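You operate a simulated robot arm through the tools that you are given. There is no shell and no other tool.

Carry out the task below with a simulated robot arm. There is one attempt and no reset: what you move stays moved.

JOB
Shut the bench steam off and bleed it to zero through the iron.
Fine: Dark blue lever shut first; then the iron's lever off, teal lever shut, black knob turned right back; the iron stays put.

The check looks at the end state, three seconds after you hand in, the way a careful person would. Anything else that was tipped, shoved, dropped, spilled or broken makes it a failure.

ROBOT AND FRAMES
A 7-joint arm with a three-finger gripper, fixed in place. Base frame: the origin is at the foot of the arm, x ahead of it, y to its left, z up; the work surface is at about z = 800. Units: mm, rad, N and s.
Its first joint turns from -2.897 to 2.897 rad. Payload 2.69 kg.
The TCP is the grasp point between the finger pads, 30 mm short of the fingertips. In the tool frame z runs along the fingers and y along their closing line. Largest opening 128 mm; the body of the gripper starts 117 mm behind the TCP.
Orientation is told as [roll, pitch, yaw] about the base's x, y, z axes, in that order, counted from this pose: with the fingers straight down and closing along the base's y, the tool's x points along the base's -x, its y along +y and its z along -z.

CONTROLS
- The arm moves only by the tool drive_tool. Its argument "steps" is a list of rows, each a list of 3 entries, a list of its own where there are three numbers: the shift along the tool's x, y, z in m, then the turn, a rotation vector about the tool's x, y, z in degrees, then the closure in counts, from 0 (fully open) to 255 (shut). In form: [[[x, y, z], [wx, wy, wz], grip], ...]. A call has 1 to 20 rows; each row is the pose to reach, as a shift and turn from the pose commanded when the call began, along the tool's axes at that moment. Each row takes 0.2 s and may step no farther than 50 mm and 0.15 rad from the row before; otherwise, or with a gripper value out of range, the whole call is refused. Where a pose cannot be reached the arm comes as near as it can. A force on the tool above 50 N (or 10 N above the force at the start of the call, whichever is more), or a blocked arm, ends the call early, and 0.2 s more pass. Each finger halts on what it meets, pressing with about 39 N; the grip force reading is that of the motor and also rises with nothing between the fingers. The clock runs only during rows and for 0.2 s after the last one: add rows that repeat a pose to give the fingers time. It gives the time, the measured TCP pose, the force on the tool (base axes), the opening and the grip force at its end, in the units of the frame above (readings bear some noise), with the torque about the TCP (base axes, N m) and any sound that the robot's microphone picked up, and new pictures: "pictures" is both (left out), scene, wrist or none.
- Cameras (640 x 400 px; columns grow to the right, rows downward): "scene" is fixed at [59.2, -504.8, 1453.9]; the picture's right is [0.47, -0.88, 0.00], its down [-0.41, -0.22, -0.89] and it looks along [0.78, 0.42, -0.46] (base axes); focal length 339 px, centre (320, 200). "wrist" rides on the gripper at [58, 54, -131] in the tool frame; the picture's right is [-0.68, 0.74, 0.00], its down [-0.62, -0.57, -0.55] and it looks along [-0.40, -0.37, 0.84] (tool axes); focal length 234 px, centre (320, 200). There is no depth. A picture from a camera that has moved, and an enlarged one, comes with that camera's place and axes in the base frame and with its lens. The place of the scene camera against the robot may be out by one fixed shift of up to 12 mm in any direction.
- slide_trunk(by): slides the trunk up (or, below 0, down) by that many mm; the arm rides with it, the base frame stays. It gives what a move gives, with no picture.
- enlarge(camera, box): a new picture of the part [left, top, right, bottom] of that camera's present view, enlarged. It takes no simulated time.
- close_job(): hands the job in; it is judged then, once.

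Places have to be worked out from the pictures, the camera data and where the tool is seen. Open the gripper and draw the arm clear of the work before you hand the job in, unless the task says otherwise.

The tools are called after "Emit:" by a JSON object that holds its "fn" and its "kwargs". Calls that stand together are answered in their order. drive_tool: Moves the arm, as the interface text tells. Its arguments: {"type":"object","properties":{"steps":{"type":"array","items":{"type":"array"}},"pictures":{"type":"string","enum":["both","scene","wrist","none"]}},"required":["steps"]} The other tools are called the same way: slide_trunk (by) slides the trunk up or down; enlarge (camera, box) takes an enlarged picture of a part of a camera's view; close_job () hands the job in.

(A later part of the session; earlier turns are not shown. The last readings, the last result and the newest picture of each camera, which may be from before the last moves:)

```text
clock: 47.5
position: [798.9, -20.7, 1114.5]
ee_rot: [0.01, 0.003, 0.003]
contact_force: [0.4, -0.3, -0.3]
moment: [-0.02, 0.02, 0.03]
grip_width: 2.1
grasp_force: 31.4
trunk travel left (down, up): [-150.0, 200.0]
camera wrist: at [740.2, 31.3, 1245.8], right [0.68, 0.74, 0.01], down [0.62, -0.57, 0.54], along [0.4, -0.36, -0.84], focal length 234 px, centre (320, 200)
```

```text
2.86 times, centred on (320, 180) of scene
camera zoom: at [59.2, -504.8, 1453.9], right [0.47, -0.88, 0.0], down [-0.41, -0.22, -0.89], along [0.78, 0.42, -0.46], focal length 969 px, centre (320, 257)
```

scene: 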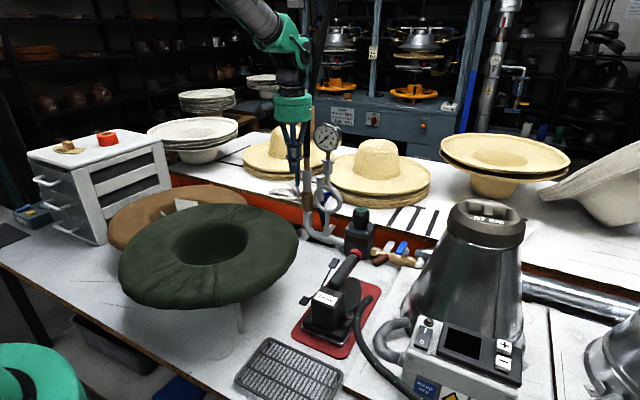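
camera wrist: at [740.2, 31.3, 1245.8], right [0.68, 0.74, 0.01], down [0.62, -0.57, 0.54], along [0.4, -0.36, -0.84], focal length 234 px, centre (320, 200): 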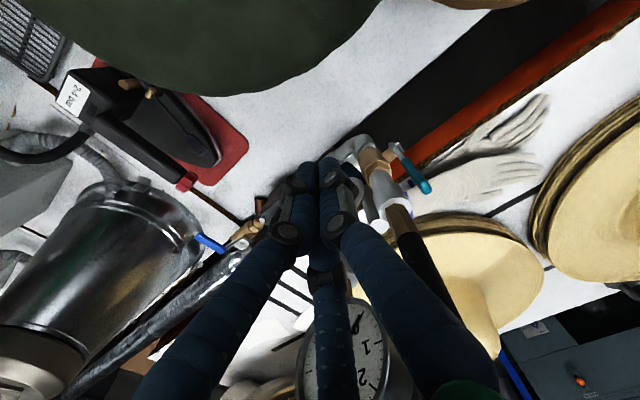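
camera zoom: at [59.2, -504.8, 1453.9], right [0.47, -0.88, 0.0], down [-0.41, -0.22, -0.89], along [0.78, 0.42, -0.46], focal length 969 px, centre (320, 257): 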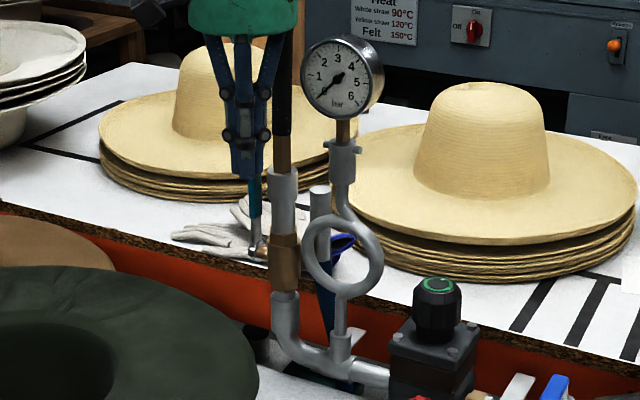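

The teal lever stands vertical (open): hub near (887,31,951), tip near (897,30,1048), turning about the y axis, with the hose riser close by at (891,0). I tilt the tool 45° forward so the hand stays clear of the hose, and line up in front of the lever at y≈40.

Emit:
{"fn": "drive_tool", "kwargs": {"steps": [[[0.004, 0.012, 0.006], [0, -7.5, 0], 255], [[0.008, 0.024, 0.012], [0, -15, 0], 255], [[0.012, 0.036, 0.018], [0, -22.5, 0], 255], [[0.016, 0.048, 0.024], [0, -30, 0], 255], [[0.019, 0.061, 0.03], [0, -37.5, 0], 255], [[0.019, 0.061, 0.034], [0, -45, 0], 255], [[0.019, 0.061, 0.034], [0, -45, 0], 255]]}}

Emit:
{"fn": "enlarge", "kwargs": {"camera": "wrist", "box": [280, 20, 520, 220]}}

Emit:
{"fn": "enlarge", "kwargs": {"camera": "scene", "box": [250, 120, 370, 240]}}

```text
clock: 49.1
position: [778.9, 39.0, 1083.4]
ee_rot: [0.016, -0.785, -0.01]
contact_force: [-1.7, -0.4, -2.5]
moment: [-0.02, -0.31, 0.02]
grip_width: 2.1
grasp_force: 31.4
trunk travel left (down, up): [-150.0, 200.0]
camera wrist: at [645.0, 92.2, 1134.0], right [0.48, 0.73, 0.49], down [0.05, -0.57, 0.82], along [0.88, -0.37, -0.31], focal length 234 px, centre (320, 200)
```

scene: 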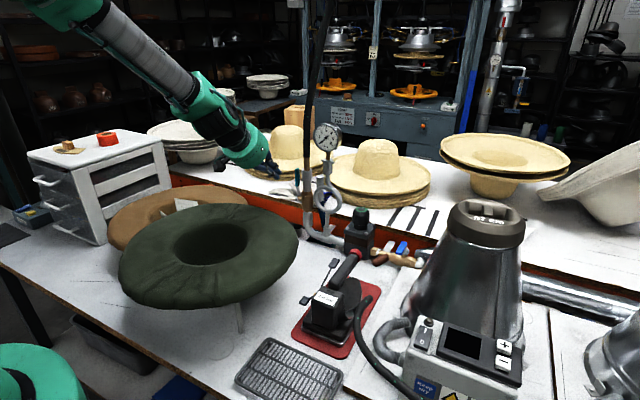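
wrist: 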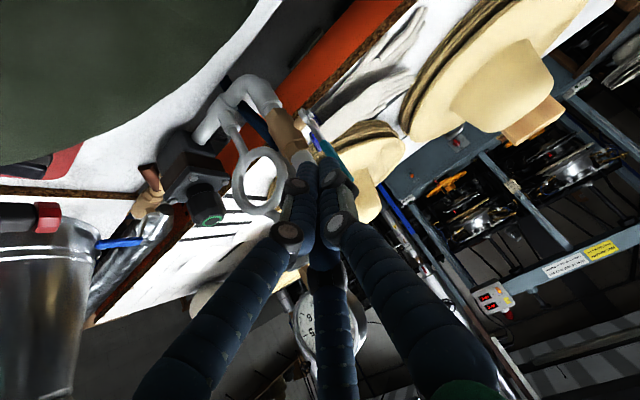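

```text
2.00 times, centred on (400, 120) of wrist
camera zoom: at [645.0, 92.2, 1134.0], right [0.48, 0.73, 0.49], down [0.05, -0.57, 0.82], along [0.88, -0.37, -0.31], focal length 468 px, centre (160, 360)
```

zoom: 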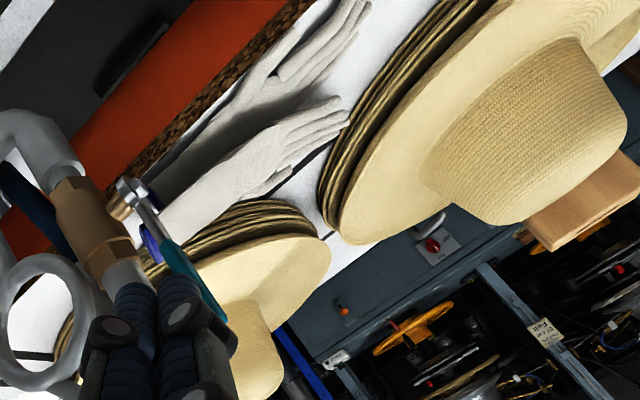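

```text
3.33 times, centred on (310, 180) of scene
camera zoom: at [59.2, -504.8, 1453.9], right [0.47, -0.88, 0.0], down [-0.41, -0.22, -0.89], along [0.78, 0.42, -0.46], focal length 1131 px, centre (353, 267)
```

zoom: 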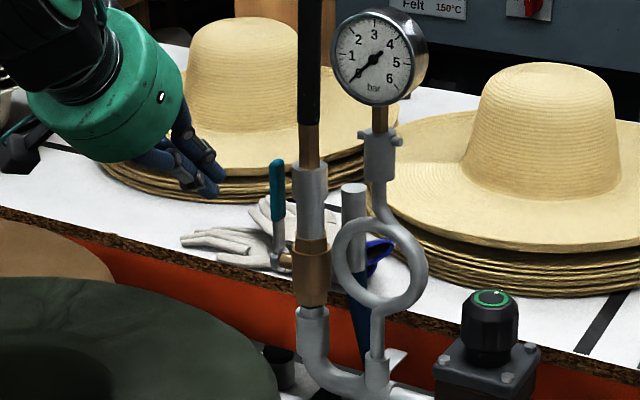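

Now I bring the fingertips to the near side of the teal sleeve (z≈1010) and push gently +x to learn which way it turns.

Emit:
{"fn": "drive_tool", "kwargs": {"steps": [[[-0.01, 0.001, 0.0467], [0, 0, 0], 255], [[-0.0198, 0.001, 0.0934], [0, 0, 0], 255], [[-0.0219, 0.001, 0.0955], [0, 0, 0], 255], [[-0.024, 0.001, 0.0976], [0, 0, 0], 255], [[-0.0261, 0.001, 0.0997], [0, 0, 0], 255], [[-0.0282, 0.001, 0.1018], [0, 0, 0], 255], [[-0.0304, 0.001, 0.104], [0, 0, 0], 255]]}}

Emit:
{"fn": "enlarge", "kwargs": {"camera": "scene", "box": [250, 120, 370, 240]}}

```text
clock: 49.9
position: [858.0, 39.7, 1036.5]
ee_rot: [0.013, -0.788, -0.01]
contact_force: [-59.6, 1.6, 32.2]
moment: [-0.15, -0.45, -0.23]
grip_width: 2.2
grasp_force: 31.6
trunk travel left (down, up): [-150.0, 200.0]
stopped in row 3: the force on the tool passed its limit at 71 N (the readings are from after the stop); the commanded pose is now the measured one
camera wrist: at [723.5, 92.8, 1087.7], right [0.48, 0.73, 0.49], down [0.05, -0.57, 0.82], along [0.88, -0.37, -0.31], focal length 234 px, centre (320, 200)
```

scene: 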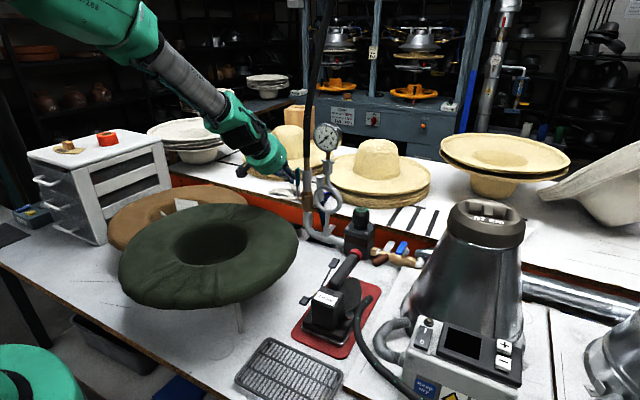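
wrist: 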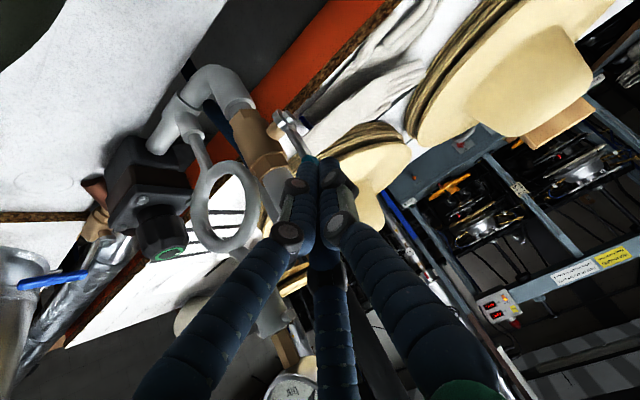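

```text
3.33 times, centred on (310, 180) of scene
camera zoom: at [59.2, -504.8, 1453.9], right [0.47, -0.88, 0.0], down [-0.41, -0.22, -0.89], along [0.78, 0.42, -0.46], focal length 1131 px, centre (353, 267)
```

zoom: 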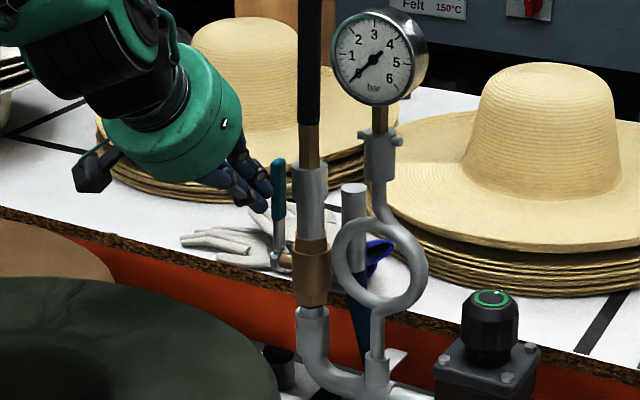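

Pushing +x meets a hard stop, so the teal lever also shuts toward −x (toward the robot). I back off along the tool, come upright, and prepare to reach behind it with the hand rolled away from the hose.

Emit:
{"fn": "drive_tool", "kwargs": {"steps": [[[0, 0, -0.03], [0, 0, 0], 255], [[0, 0.01, -0.0566], [0, 0, 0], 255], [[-0.012, 0.02, -0.07], [0, 7.5, 0], 255], [[-0.024, 0.03, -0.08], [0, 15, 0], 255], [[-0.03, 0.04, -0.09], [0, 22.5, 0], 255], [[-0.036, 0.05, -0.095], [0, 30, 0], 255], [[-0.036, 0.05, -0.095], [0, 37.5, 0], 255], [[-0.036, 0.05, -0.095], [0, 45, 0], 255], [[-0.036, 0.05, -0.095], [0, 45, 0], 255]], "pictures": "none"}}

```text
clock: 51.9
position: [820.9, 88.1, 1124.6]
ee_rot: [0.01, 0.006, -0.001]
contact_force: [0.4, -0.4, 0.0]
moment: [0.01, 0.05, 0.03]
grip_width: 2.2
grasp_force: 31.9
trunk travel left (down, up): [-150.0, 200.0]
```

Now I roll the hand 30° so it leans toward +y (fingers pointing down and toward −y) and move beyond the lever's plane on the +y side.

Emit:
{"fn": "drive_tool", "kwargs": {"steps": [[[-0.012, 0.004, 0], [6, 0, 0], 255], [[-0.025, 0.008, 0], [12, 0, 0], 255], [[-0.04, 0.012, 0], [18, 0, 0], 255], [[-0.06, 0.012, 0.01], [24, 0, 0], 255], [[-0.08, 0.012, 0.02], [30, 0, 0], 255], [[-0.1, 0.012, 0.03], [30, 0, 0], 255], [[-0.1, 0.012, 0.03], [30, 0, 0], 255]]}}

Emit:
{"fn": "enlarge", "kwargs": {"camera": "scene", "box": [250, 100, 370, 240]}}

Emit:
{"fn": "enlarge", "kwargs": {"camera": "wrist", "box": [200, 20, 440, 220]}}

```text
clock: 53.5
position: [922.1, 99.4, 1094.5]
ee_rot: [-0.514, 0.003, 0.001]
contact_force: [-0.2, 0.1, 0.4]
moment: [0.01, -0.02, -0.04]
grip_width: 2.1
grasp_force: 31.4
trunk travel left (down, up): [-150.0, 200.0]
camera wrist: at [863.1, 211.1, 1181.4], right [0.68, 0.64, -0.36], down [0.62, -0.22, 0.75], along [0.4, -0.73, -0.55], focal length 234 px, centre (320, 200)
```

scene: 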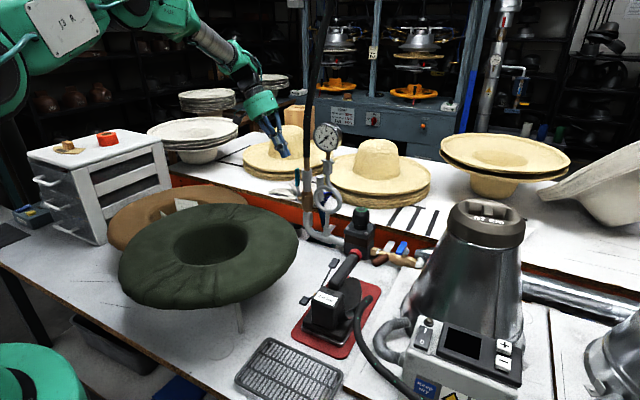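
wrist: 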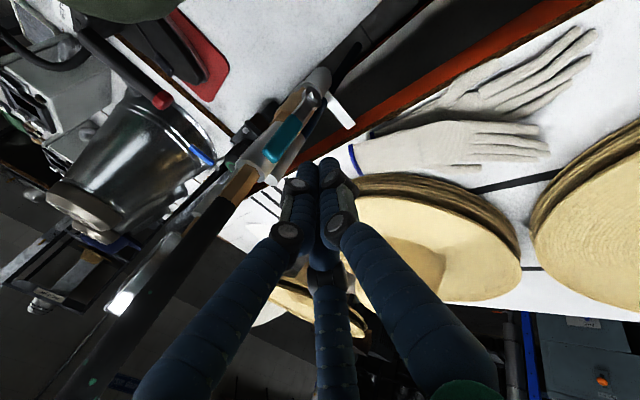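

```text
2.86 times, centred on (310, 170) of scene
camera zoom: at [59.2, -504.8, 1453.9], right [0.47, -0.88, 0.0], down [-0.41, -0.22, -0.89], along [0.78, 0.42, -0.46], focal length 969 px, centre (349, 286)
```

zoom: 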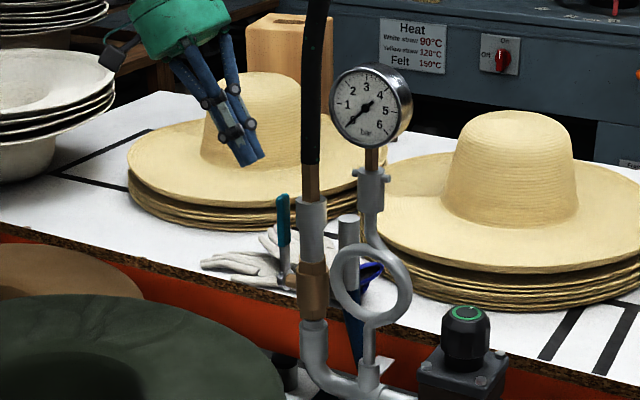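

```text
2.00 times, centred on (320, 120) of wrist
camera zoom: at [863.1, 211.1, 1181.4], right [0.68, 0.64, -0.36], down [0.62, -0.22, 0.75], along [0.4, -0.73, -0.55], focal length 468 px, centre (320, 360)
```

zoom: 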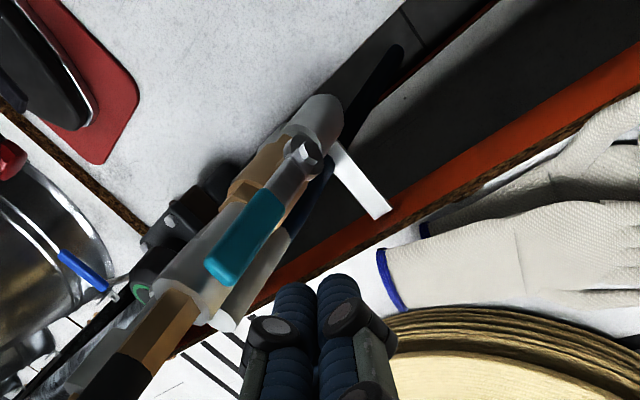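

The teal tip checks out at about (894,31,1044). I lower beside it on the +y side, then slide −y to sit behind it.

Emit:
{"fn": "drive_tool", "kwargs": {"steps": [[[0.002, 0.009, 0.0235], [0, 0, 0], 255], [[0.002, 0.0185, 0.047], [0, 0, 0], 255], [[0.002, -0.0031, 0.0615], [0, 0, 0], 255], [[0.002, -0.0209, 0.0728], [0, 0, 0], 255], [[0.002, -0.0209, 0.0728], [0, 0, 0], 255]]}}

Emit:
{"fn": "enlarge", "kwargs": {"camera": "scene", "box": [270, 140, 350, 220]}}

Emit:
{"fn": "enlarge", "kwargs": {"camera": "wrist", "box": [220, 60, 420, 230]}}

```text
clock: 54.7
position: [916.4, 45.3, 1042.4]
ee_rot: [-0.513, 0.002, -0.001]
contact_force: [-0.2, -1.1, -0.2]
moment: [0.06, 0.0, 0.01]
grip_width: 2.1
grasp_force: 31.9
trunk travel left (down, up): [-150.0, 200.0]
camera wrist: at [859.0, 156.8, 1130.2], right [0.68, 0.64, -0.36], down [0.62, -0.22, 0.75], along [0.4, -0.73, -0.55], focal length 234 px, centre (320, 200)
```

scene: 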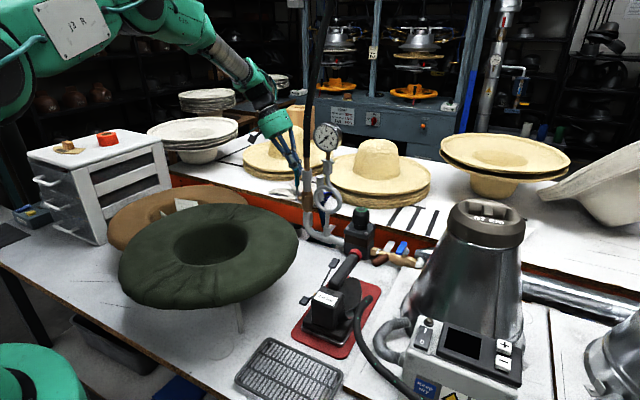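
wrist: 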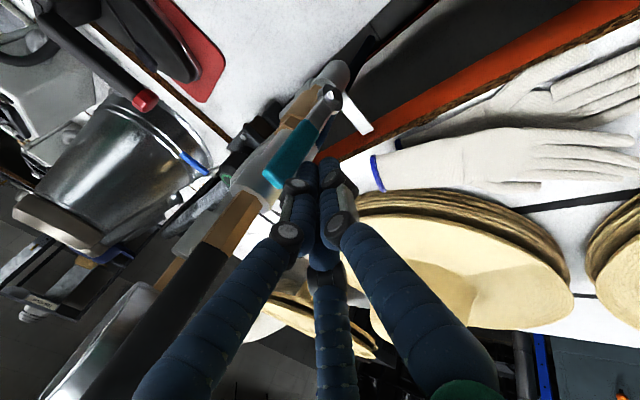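

```text
5.00 times, centred on (310, 180) of scene
camera zoom: at [59.2, -504.8, 1453.9], right [0.47, -0.88, 0.0], down [-0.41, -0.22, -0.89], along [0.78, 0.42, -0.46], focal length 1696 px, centre (370, 300)
```

zoom: 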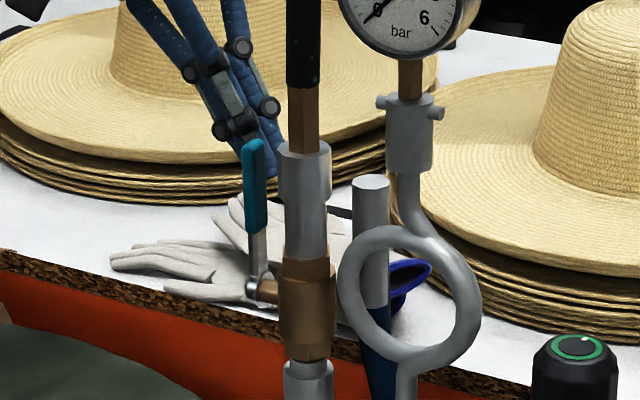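

```text
2.35 times, centred on (320, 145) of wrist
camera zoom: at [859.0, 156.8, 1130.2], right [0.68, 0.64, -0.36], down [0.62, -0.22, 0.75], along [0.4, -0.73, -0.55], focal length 551 px, centre (320, 329)
```

zoom: 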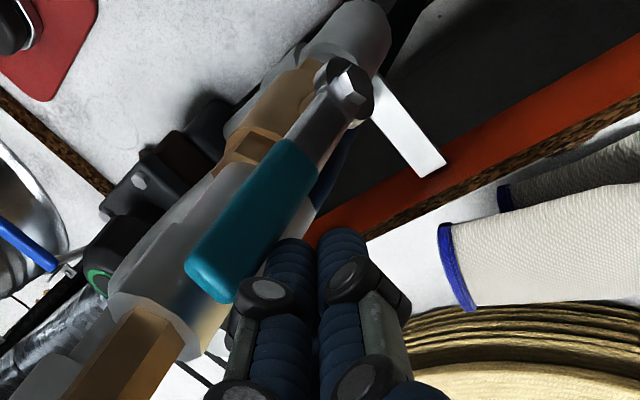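

The fingers sit right behind the teal sleeve. I pull toward −x along the first half of the arc.

Emit:
{"fn": "drive_tool", "kwargs": {"steps": [[[0.008, -0.0005, -0.0009], [0, 0, 0], 255], [[0.015, -0.0015, -0.0026], [0, 0, 0], 255], [[0.0219, -0.0022, -0.0039], [0, 0, 0], 255], [[0.032, -0.0022, -0.0039], [0, 0, 0], 255], [[0.042, -0.0019, -0.0034], [0, 0, 0], 255], [[0.052, -0.0005, -0.0009], [0, 0, 0], 255], [[0.0612, 0.001, 0.0017], [0, 0, 0], 255]]}}

Emit:
{"fn": "enlarge", "kwargs": {"camera": "scene", "box": [270, 140, 350, 220]}}

Emit:
{"fn": "enlarge", "kwargs": {"camera": "wrist", "box": [220, 60, 420, 230]}}

```text
clock: 56.3
position: [856.1, 45.2, 1040.0]
ee_rot: [-0.512, 0.003, -0.001]
contact_force: [0.8, 0.9, -0.1]
moment: [0.01, 0.01, -0.03]
grip_width: 2.3
grasp_force: 31.5
trunk travel left (down, up): [-150.0, 200.0]
camera wrist: at [798.4, 157.8, 1127.8], right [0.68, 0.64, -0.36], down [0.62, -0.22, 0.75], along [0.4, -0.73, -0.55], focal length 234 px, centre (320, 200)
```

scene: 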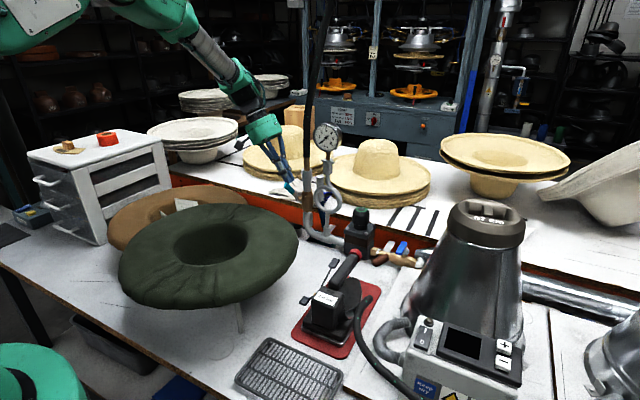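
wrist: 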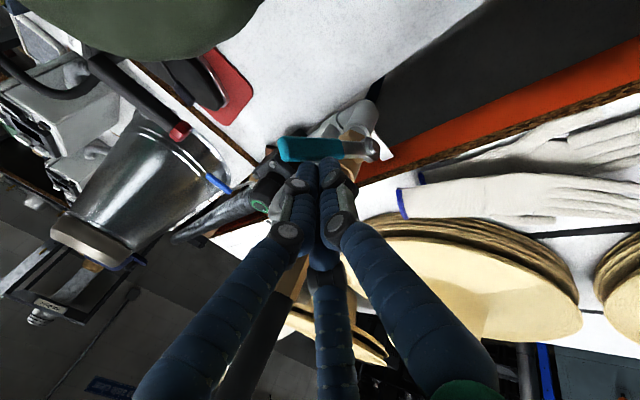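

```text
5.00 times, centred on (310, 180) of scene
camera zoom: at [59.2, -504.8, 1453.9], right [0.47, -0.88, 0.0], down [-0.41, -0.22, -0.89], along [0.78, 0.42, -0.46], focal length 1696 px, centre (370, 300)
```

zoom: 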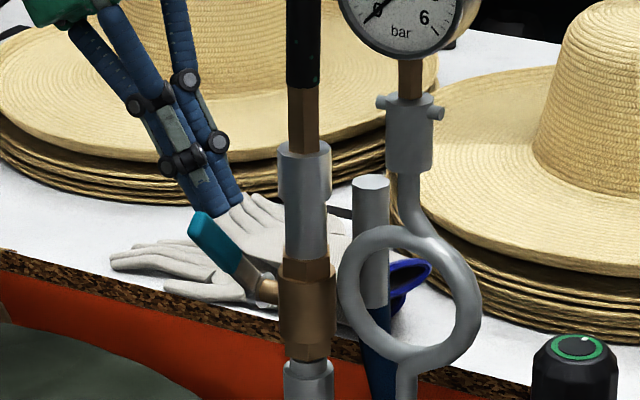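

```text
2.35 times, centred on (320, 145) of wrist
camera zoom: at [798.4, 157.8, 1127.8], right [0.68, 0.64, -0.36], down [0.62, -0.22, 0.75], along [0.4, -0.73, -0.55], focal length 551 px, centre (320, 329)
```

zoom: 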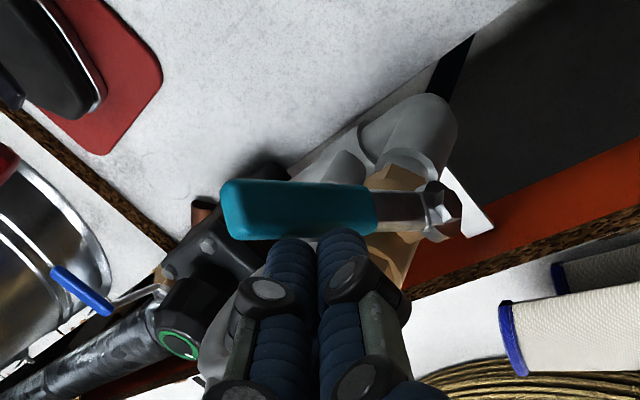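

It turns freely, now about half way. I continue over and press down to the shut stop.

Emit:
{"fn": "drive_tool", "kwargs": {"steps": [[[0.009, 0.0025, 0.0044], [0, 0, 0], 255], [[0.018, 0.0052, 0.0092], [0, 0, 0], 255], [[0.025, 0.0089, 0.0157], [0, 0, 0], 255], [[0.0316, 0.0124, 0.022], [0, 0, 0], 255], [[0.037, 0.0167, 0.0296], [0, 0, 0], 255], [[0.041, 0.0212, 0.0375], [0, 0, 0], 255], [[0.043, 0.0246, 0.0436], [0, 0, 0], 255], [[0.0442, 0.0265, 0.047], [0, 0, 0], 255]]}}

Emit:
{"fn": "enlarge", "kwargs": {"camera": "scene", "box": [260, 150, 350, 240]}}

Emit:
{"fn": "enlarge", "kwargs": {"camera": "wrist", "box": [220, 60, 420, 230]}}

```text
clock: 58.1
position: [811.8, 48.5, 985.5]
ee_rot: [-0.514, 0.002, 0.001]
contact_force: [1.9, 1.1, 0.4]
moment: [0.0, -0.02, -0.02]
grip_width: 2.3
grasp_force: 32.1
trunk travel left (down, up): [-150.0, 200.0]
camera wrist: at [753.5, 158.6, 1073.2], right [0.68, 0.64, -0.36], down [0.62, -0.22, 0.75], along [0.4, -0.73, -0.55], focal length 234 px, centre (320, 200)
```

scene: 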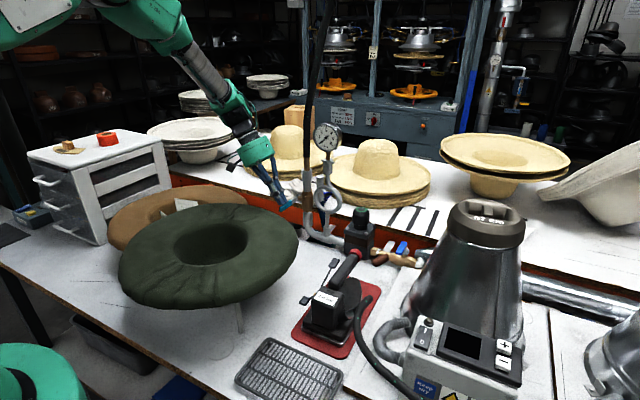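
wrist: 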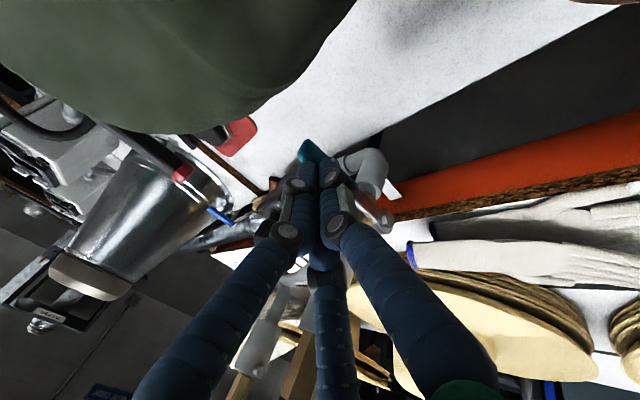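

```text
4.44 times, centred on (305, 195) of scene
camera zoom: at [59.2, -504.8, 1453.9], right [0.47, -0.88, 0.0], down [-0.41, -0.22, -0.89], along [0.78, 0.42, -0.46], focal length 1507 px, centre (387, 222)
```

zoom: 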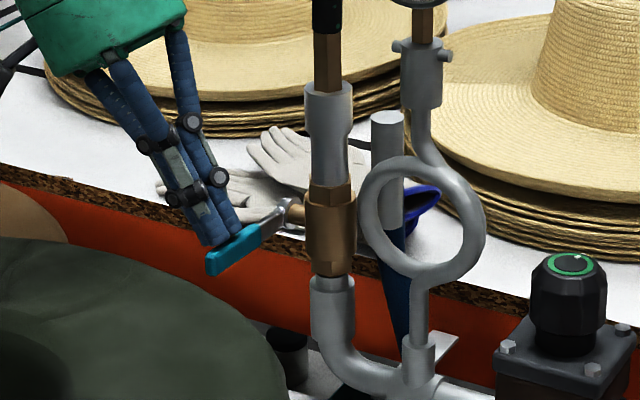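

```text
2.35 times, centred on (320, 145) of wrist
camera zoom: at [753.5, 158.6, 1073.2], right [0.68, 0.64, -0.36], down [0.62, -0.22, 0.75], along [0.4, -0.73, -0.55], focal length 551 px, centre (320, 329)
```

zoom: 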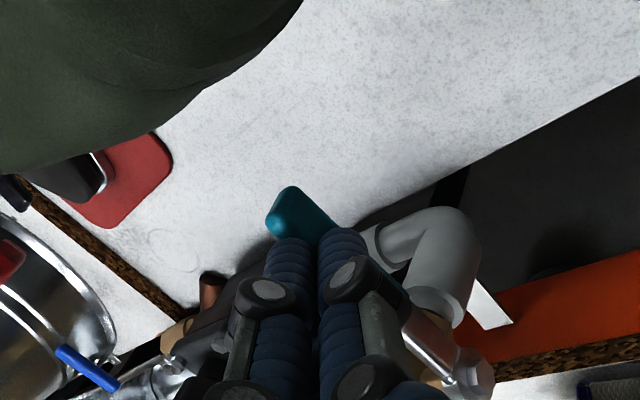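

The lever is near horizontal, roughly 84°. I press down a little more until I feel the stop.

Emit:
{"fn": "drive_tool", "kwargs": {"steps": [[[0, 0.002, 0.0035], [0, 0, 0], 255], [[0, 0.0039, 0.007], [0, 0, 0], 255], [[0, 0.0059, 0.0105], [0, 0, 0], 255], [[0, 0.0079, 0.0139], [0, 0, 0], 255], [[0, 0.0089, 0.0157], [0, 0, 0], 255]]}}

Emit:
{"fn": "enlarge", "kwargs": {"camera": "scene", "box": [260, 150, 350, 240]}}

```text
clock: 59.2
position: [814.7, 47.1, 979.9]
ee_rot: [-0.514, -0.009, -0.001]
contact_force: [-11.4, 5.0, 20.1]
moment: [-0.13, 0.27, -0.05]
grip_width: 6.1
grasp_force: 30.9
trunk travel left (down, up): [-150.0, 200.0]
stopped in row 5: the force on the tool passed its limit at 54 N (the readings are from after the stop); the commanded pose is now the measured one
camera wrist: at [755.2, 158.8, 1066.0], right [0.68, 0.64, -0.36], down [0.61, -0.22, 0.76], along [0.41, -0.73, -0.54], focal length 234 px, centre (320, 200)
```

scene: 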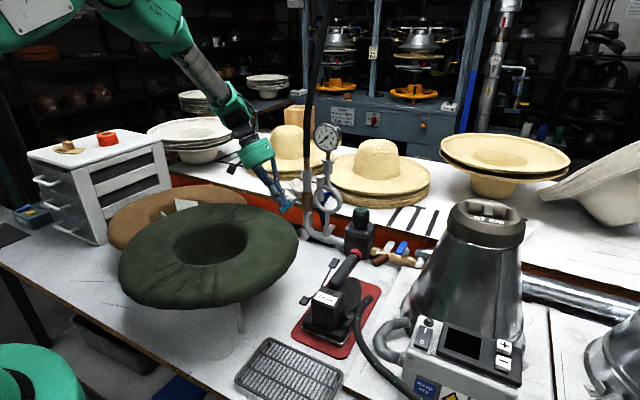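
wrist: 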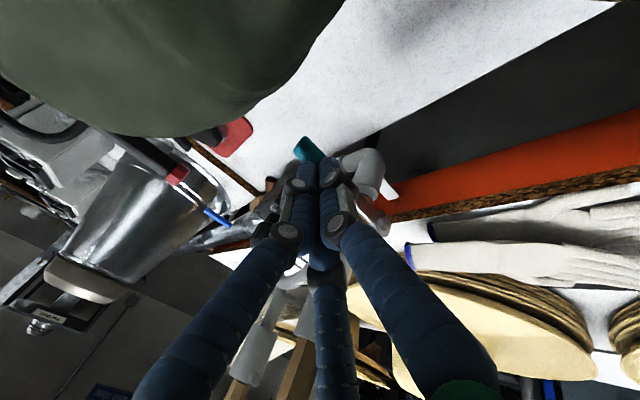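

```text
4.44 times, centred on (305, 195) of scene
camera zoom: at [59.2, -504.8, 1453.9], right [0.47, -0.88, 0.0], down [-0.41, -0.22, -0.89], along [0.78, 0.42, -0.46], focal length 1507 px, centre (387, 222)
```

zoom: 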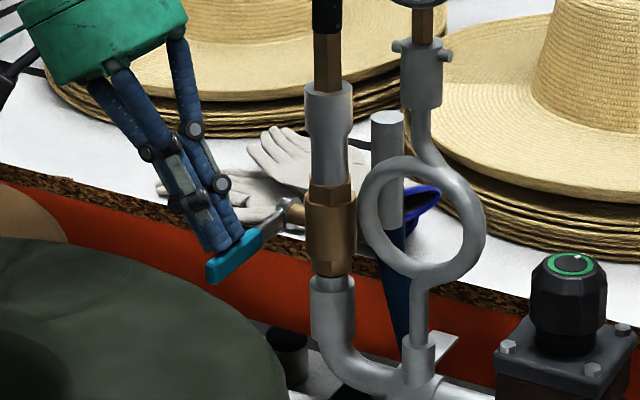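

The teal lever is against its shut stop, square to the riser. I back the hand out, raise and straighten it.

Emit:
{"fn": "drive_tool", "kwargs": {"steps": [[[0, 0, -0.04], [0, 0, 0], 255], [[0, 0, -0.08], [0, 0, 0], 255], [[0.005, -0.01, -0.11], [-6, 0, 0], 255], [[0.01, -0.02, -0.135], [-12, 0, 0], 255], [[0.015, -0.0246, -0.1436], [-18, 0, 0], 255], [[0.015, -0.0246, -0.1436], [-24, 0, 0], 255], [[0.015, -0.0246, -0.1436], [-29.5, 0, 0], 255], [[0.015, -0.0246, -0.1436], [-29.5, 0, 0], 255]]}}

Emit:
{"fn": "enlarge", "kwargs": {"camera": "scene", "box": [260, 120, 380, 240]}}

```text
clock: 61.0
position: [799.5, 95.1, 1111.5]
ee_rot: [0.002, -0.005, 0.0]
contact_force: [-0.3, -0.8, -0.3]
moment: [0.04, -0.03, 0.0]
grip_width: 2.2
grasp_force: 31.3
trunk travel left (down, up): [-150.0, 200.0]
camera wrist: at [741.0, 148.2, 1242.6], right [0.68, 0.74, 0.0], down [0.61, -0.57, 0.55], along [0.41, -0.37, -0.83], focal length 234 px, centre (320, 200)
```

scene: 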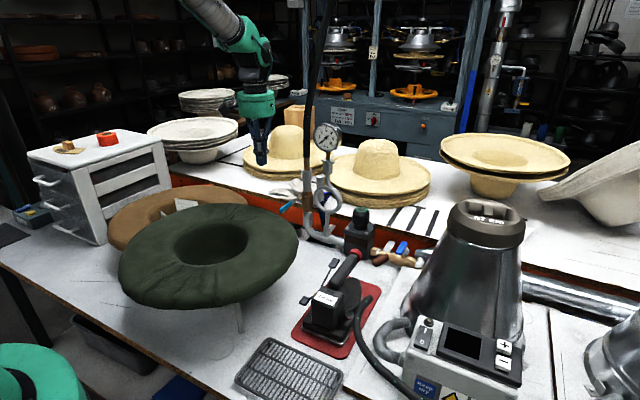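
wrist: 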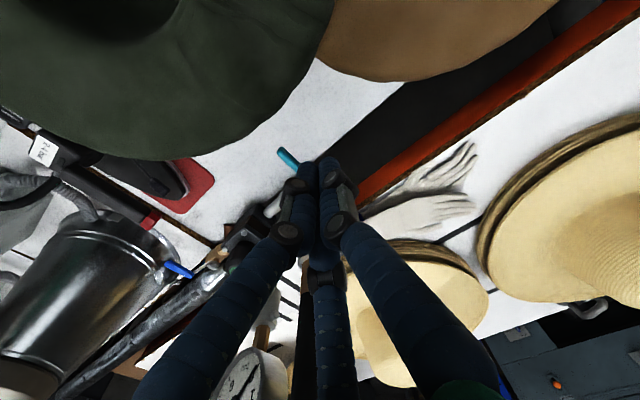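

```text
3.33 times, centred on (320, 180) of scene
camera zoom: at [59.2, -504.8, 1453.9], right [0.47, -0.88, 0.0], down [-0.41, -0.22, -0.89], along [0.78, 0.42, -0.46], focal length 1131 px, centre (320, 267)
```

zoom: 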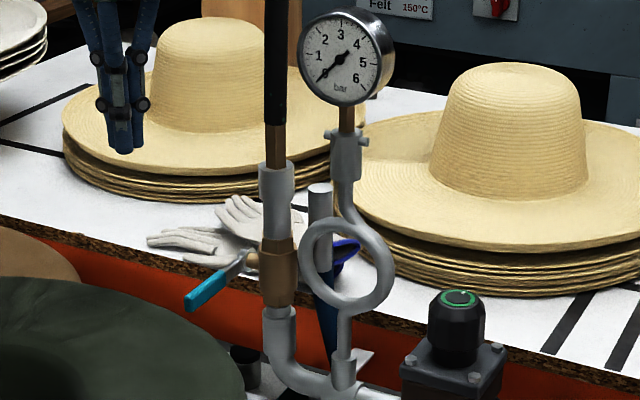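

Teal lever is shut, horizontal. I now travel around in front of the gauge and over to above the black knob at about (890,−191), opening the fingers part way.

Emit:
{"fn": "drive_tool", "kwargs": {"steps": [[[0.02, -0.04, 0], [0, 0, 0], 255], [[0.03, -0.085, 0], [0, 0, 0], 255], [[0.03, -0.13, 0], [0, 0, 0], 255], [[0.03, -0.175, 0], [0, 0, 0], 255], [[0.03, -0.22, 0], [0, 0, 0], 255], [[0.02, -0.265, 0], [0, 0, 0], 255], [[-0.01, -0.286, 0], [0, 0, 0], 200], [[-0.05, -0.286, 0], [0, 0, 0], 120], [[-0.0905, -0.286, 0], [0, 0, 0], 85], [[-0.0905, -0.286, 0], [0, 0, 0], 85], [[-0.0905, -0.286, 0], [0, 0, 0], 85]]}}

Emit:
{"fn": "enlarge", "kwargs": {"camera": "wrist", "box": [220, 60, 420, 220]}}

```text
clock: 63.4
position: [886.5, -190.5, 1113.8]
ee_rot: [0.0, -0.006, -0.001]
contact_force: [-0.7, -1.6, 0.1]
moment: [-0.01, -0.05, 0.02]
grip_width: 85.4
grasp_force: 0.0
trunk travel left (down, up): [-150.0, 200.0]
camera wrist: at [828.4, -137.7, 1244.3], right [0.68, 0.74, 0.0], down [0.61, -0.57, 0.55], along [0.41, -0.37, -0.83], focal length 234 px, centre (320, 200)
```

scene: 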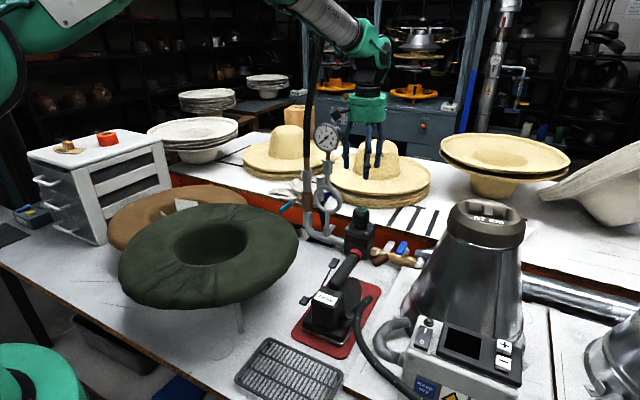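
wrist: 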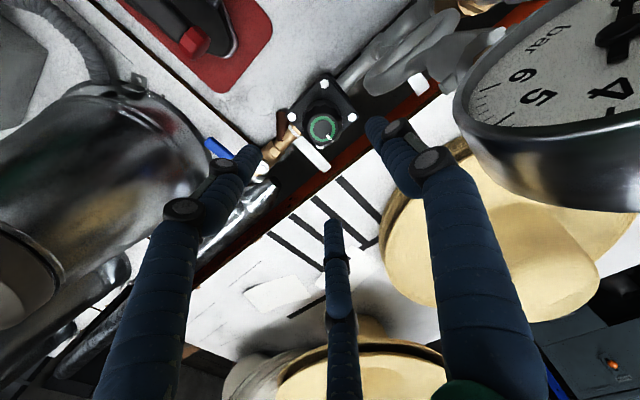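

```text
2.50 times, centred on (320, 140) of wrist
camera zoom: at [828.4, -137.7, 1244.3], right [0.68, 0.74, 0.0], down [0.61, -0.57, 0.55], along [0.41, -0.37, -0.83], focal length 585 px, centre (320, 350)
```

zoom: 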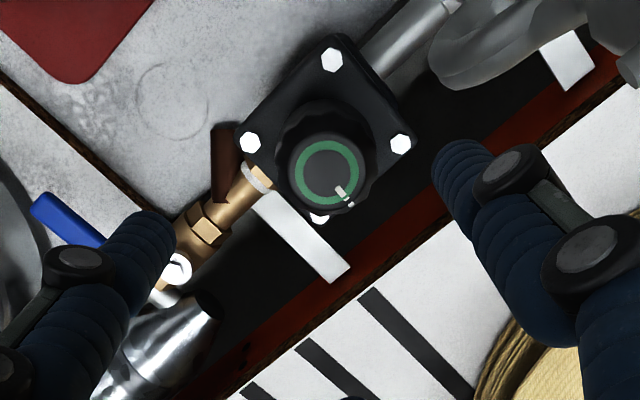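

Knob centre computes to (890,−190). I shift 3.5 mm in x, and descend over it with fingers open ~85 mm, pausing to check beside the gauge.

Emit:
{"fn": "drive_tool", "kwargs": {"steps": [[[-0.0035, 0, 0.035], [0, 0, 0], 85], [[-0.0035, 0, 0.07], [0, 0, 0], 85], [[-0.0035, 0, 0.1], [0, 0, 0], 85], [[-0.0035, 0, 0.12], [0, 0, 0], 85], [[-0.0035, 0, 0.12], [0, 0, 0], 85]]}}

Emit:
{"fn": "enlarge", "kwargs": {"camera": "scene", "box": [310, 110, 430, 260]}}

Emit:
{"fn": "enlarge", "kwargs": {"camera": "wrist", "box": [220, 60, 420, 240]}}

```text
clock: 64.6
position: [895.7, -191.3, 992.8]
ee_rot: [0.0, -0.004, -0.001]
contact_force: [1.4, -1.1, 1.0]
moment: [0.05, 0.02, 0.0]
grip_width: 84.5
grasp_force: 0.1
trunk travel left (down, up): [-150.0, 200.0]
camera wrist: at [836.0, -137.8, 1123.2], right [0.68, 0.74, 0.0], down [0.61, -0.57, 0.55], along [0.41, -0.37, -0.83], focal length 234 px, centre (320, 200)
```

scene: 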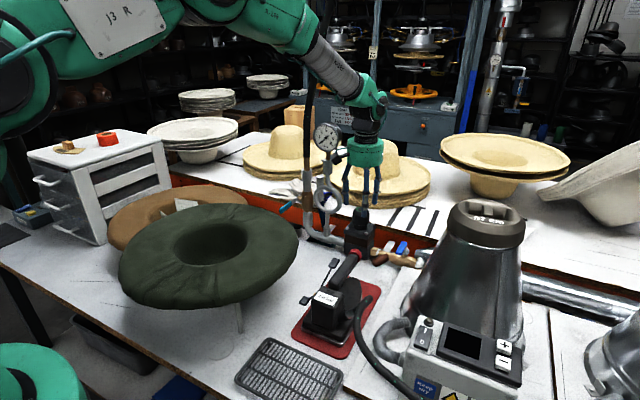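
wrist: 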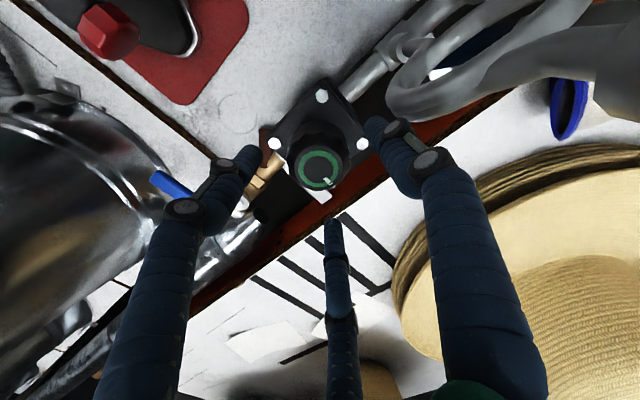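

```text
2.67 times, centred on (370, 185) of scene
camera zoom: at [59.2, -504.8, 1453.9], right [0.47, -0.88, 0.0], down [-0.41, -0.22, -0.89], along [0.78, 0.42, -0.46], focal length 904 px, centre (187, 240)
```

zoom: 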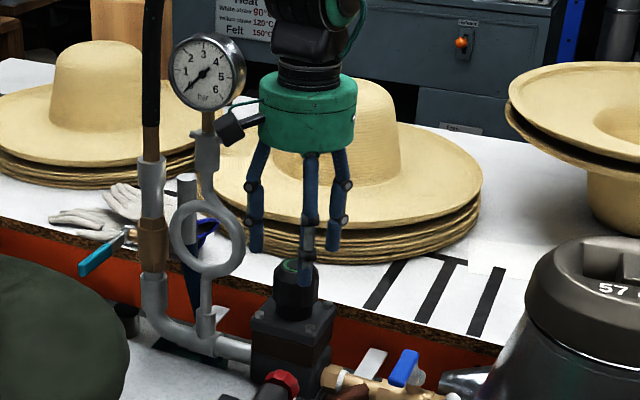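

```text
2.22 times, centred on (320, 150) of wrist
camera zoom: at [836.0, -137.8, 1123.2], right [0.68, 0.74, 0.0], down [0.61, -0.57, 0.55], along [0.41, -0.37, -0.83], focal length 520 px, centre (320, 311)
```

zoom: 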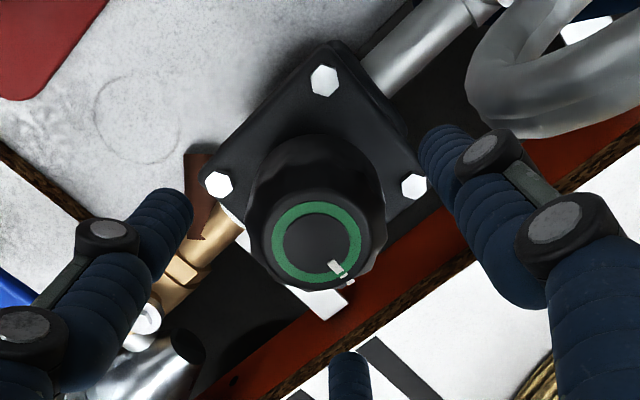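

Knob centre reads (891,−189.5) from here; I correct −5 mm in x, lower to z≈953 and close onto the knob.

Emit:
{"fn": "drive_tool", "kwargs": {"steps": [[[0.005, 0.0015, 0.015], [0, 0, 0], 85], [[0.005, 0.0015, 0.03], [0, 0, 0], 85], [[0.005, 0.0015, 0.04], [0, 0, 0], 85], [[0.005, 0.0015, 0.04], [0, 0, 0], 85]]}}

Emit:
{"fn": "enlarge", "kwargs": {"camera": "wrist", "box": [220, 60, 420, 240]}}

Emit:
{"fn": "enlarge", "kwargs": {"camera": "scene", "box": [330, 160, 420, 260]}}

```text
clock: 65.6
position: [891.5, -190.3, 958.9]
ee_rot: [0.001, -0.015, -0.003]
contact_force: [-4.9, -21.8, 44.5]
moment: [4.11, 0.03, 0.12]
grip_width: 81.8
grasp_force: 0.1
trunk travel left (down, up): [-150.0, 200.0]
camera wrist: at [830.3, -136.9, 1089.0], right [0.68, 0.74, 0.01], down [0.61, -0.57, 0.56], along [0.41, -0.37, -0.83], focal length 234 px, centre (320, 200)
```

scene: 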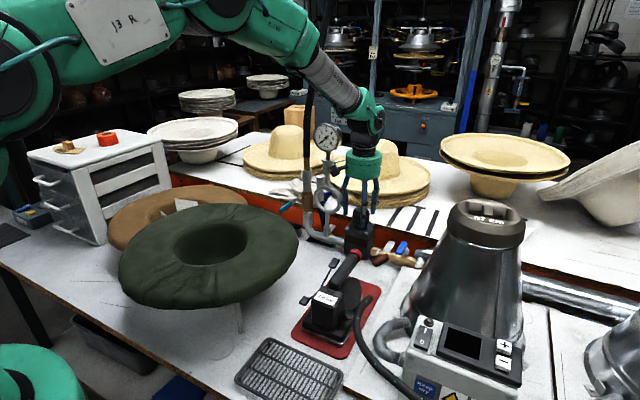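
wrist: 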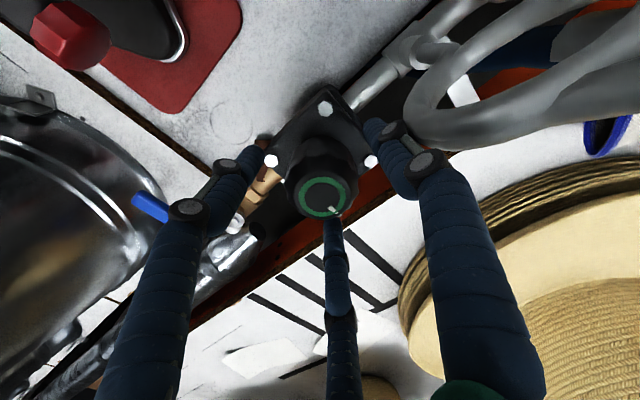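

```text
2.22 times, centred on (320, 150) of wrist
camera zoom: at [830.3, -136.9, 1089.0], right [0.68, 0.74, 0.01], down [0.61, -0.57, 0.56], along [0.41, -0.37, -0.83], focal length 520 px, centre (320, 311)
```

zoom: 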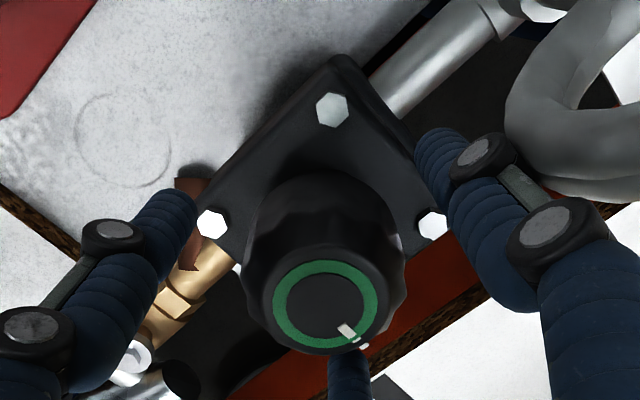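

```text
4.00 times, centred on (375, 210) of scene
camera zoom: at [59.2, -504.8, 1453.9], right [0.47, -0.88, 0.0], down [-0.41, -0.22, -0.89], along [0.78, 0.42, -0.46], focal length 1357 px, centre (100, 160)
```

zoom: 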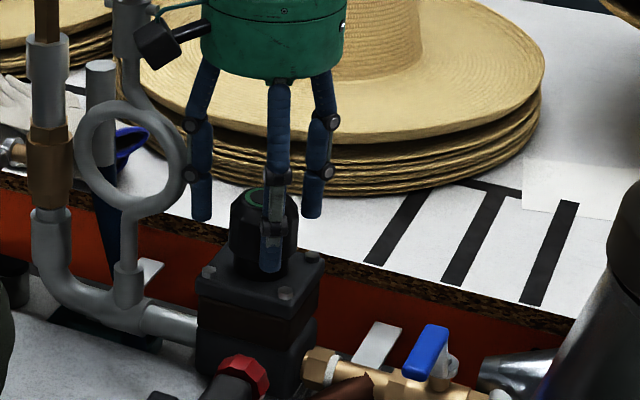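

The 44 N push with that moment means the outer knuckle of the +y finger is touching the siphon ring, not the knob. I lift straight off at once, and will use a narrower opening.

Emit:
{"fn": "drive_tool", "kwargs": {"steps": [[[0, 0, -0.02], [0, 0, 0], 85], [[0, 0, -0.045], [0, 0, 0], 85], [[0, 0, -0.05], [0, 0, 0], 131], [[0, 0, -0.05], [0, 0, 0], 131], [[0, 0, -0.05], [0, 0, 0], 131]]}}

Emit:
{"fn": "enlarge", "kwargs": {"camera": "scene", "box": [290, 120, 410, 260]}}

Emit:
{"fn": "enlarge", "kwargs": {"camera": "wrist", "box": [220, 20, 480, 220]}}

```text
clock: 66.8
position: [888.9, -186.9, 1004.2]
ee_rot: [0.001, -0.004, 0.0]
contact_force: [0.8, -0.4, 0.0]
moment: [0.0, 0.02, 0.01]
grip_width: 62.3
grasp_force: 0.1
trunk travel left (down, up): [-150.0, 200.0]
camera wrist: at [829.1, -133.4, 1134.0], right [0.68, 0.74, 0.0], down [0.61, -0.57, 0.55], along [0.41, -0.37, -0.83], focal length 234 px, centre (320, 200)
```

scene: 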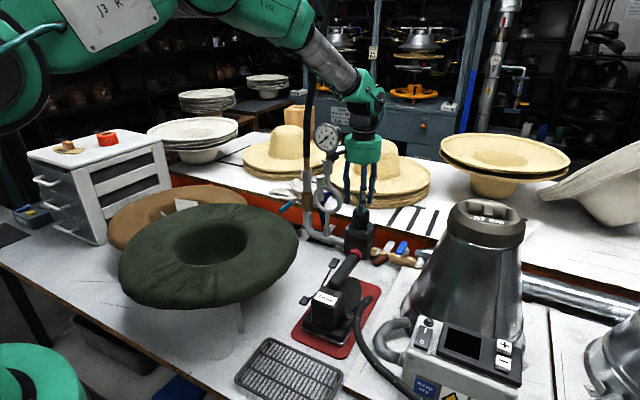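
wrist: 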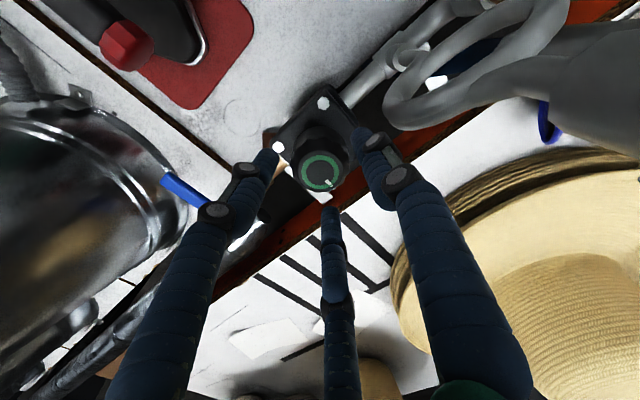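

```text
2.86 times, centred on (350, 190) of scene
camera zoom: at [59.2, -504.8, 1453.9], right [0.47, -0.88, 0.0], down [-0.41, -0.22, -0.89], along [0.78, 0.42, -0.46], focal length 969 px, centre (234, 229)
```

zoom: 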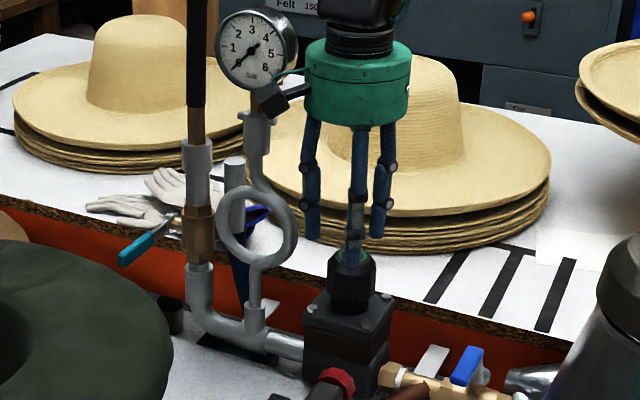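

```text
2.00 times, centred on (350, 120) of wrist
camera zoom: at [829.1, -133.4, 1134.0], right [0.68, 0.74, 0.0], down [0.61, -0.57, 0.55], along [0.41, -0.37, -0.83], focal length 468 px, centre (260, 360)
```

zoom: 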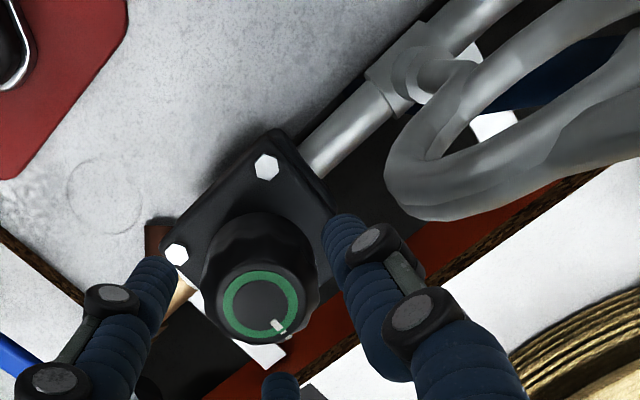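

The siphon looks unharmed. With the opening at 62 mm there is about 10 mm clearance to the ring. I correct (+2,−3) mm and descend again in small steps.

Emit:
{"fn": "drive_tool", "kwargs": {"steps": [[[-0.002, -0.003, 0.015], [0, 0, 0], 131], [[-0.002, -0.003, 0.03], [0, 0, 0], 131], [[-0.002, -0.003, 0.04], [0, 0, 0], 131], [[-0.002, -0.003, 0.047], [0, 0, 0], 131], [[-0.002, -0.003, 0.047], [0, 0, 0], 131]]}}

Emit:
{"fn": "enlarge", "kwargs": {"camera": "wrist", "box": [220, 20, 480, 240]}}

Emit:
{"fn": "enlarge", "kwargs": {"camera": "scene", "box": [310, 160, 410, 260]}}

```text
clock: 68.0
position: [890.0, -192.0, 956.1]
ee_rot: [0.0, -0.002, 0.0]
contact_force: [1.3, -0.6, 0.6]
moment: [-0.01, 0.02, 0.02]
grip_width: 62.1
grasp_force: 0.1
trunk travel left (down, up): [-150.0, 200.0]
camera wrist: at [831.4, -138.0, 1086.7], right [0.68, 0.74, 0.0], down [0.61, -0.57, 0.55], along [0.41, -0.37, -0.83], focal length 234 px, centre (320, 200)
```

scene: 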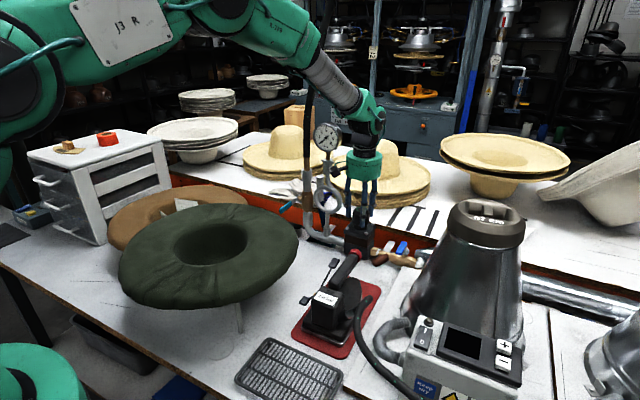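
wrist: 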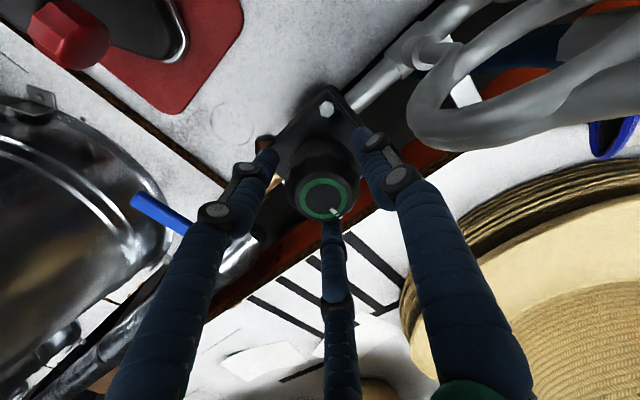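

```text
1.82 times, centred on (350, 130) of wrist
camera zoom: at [831.4, -138.0, 1086.7], right [0.68, 0.74, 0.0], down [0.61, -0.57, 0.55], along [0.41, -0.37, -0.83], focal length 426 px, centre (266, 327)
```

zoom: 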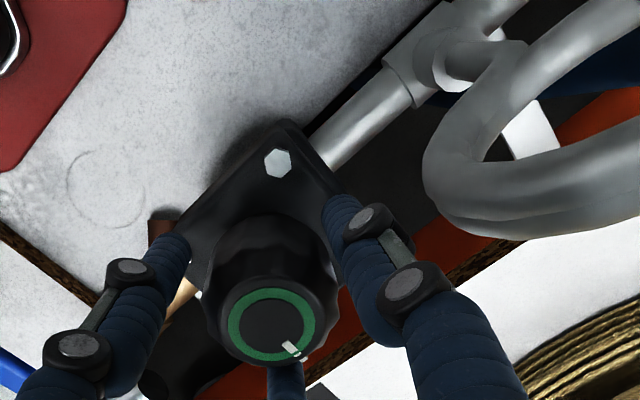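

```text
4.00 times, centred on (360, 210) of scene
camera zoom: at [59.2, -504.8, 1453.9], right [0.47, -0.88, 0.0], down [-0.41, -0.22, -0.89], along [0.78, 0.42, -0.46], focal length 1357 px, centre (160, 160)
```

zoom: 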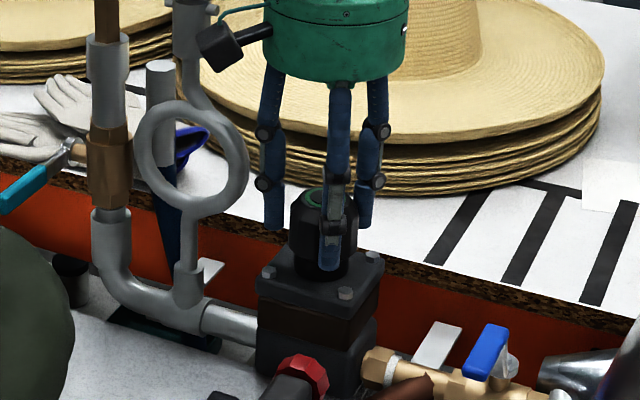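

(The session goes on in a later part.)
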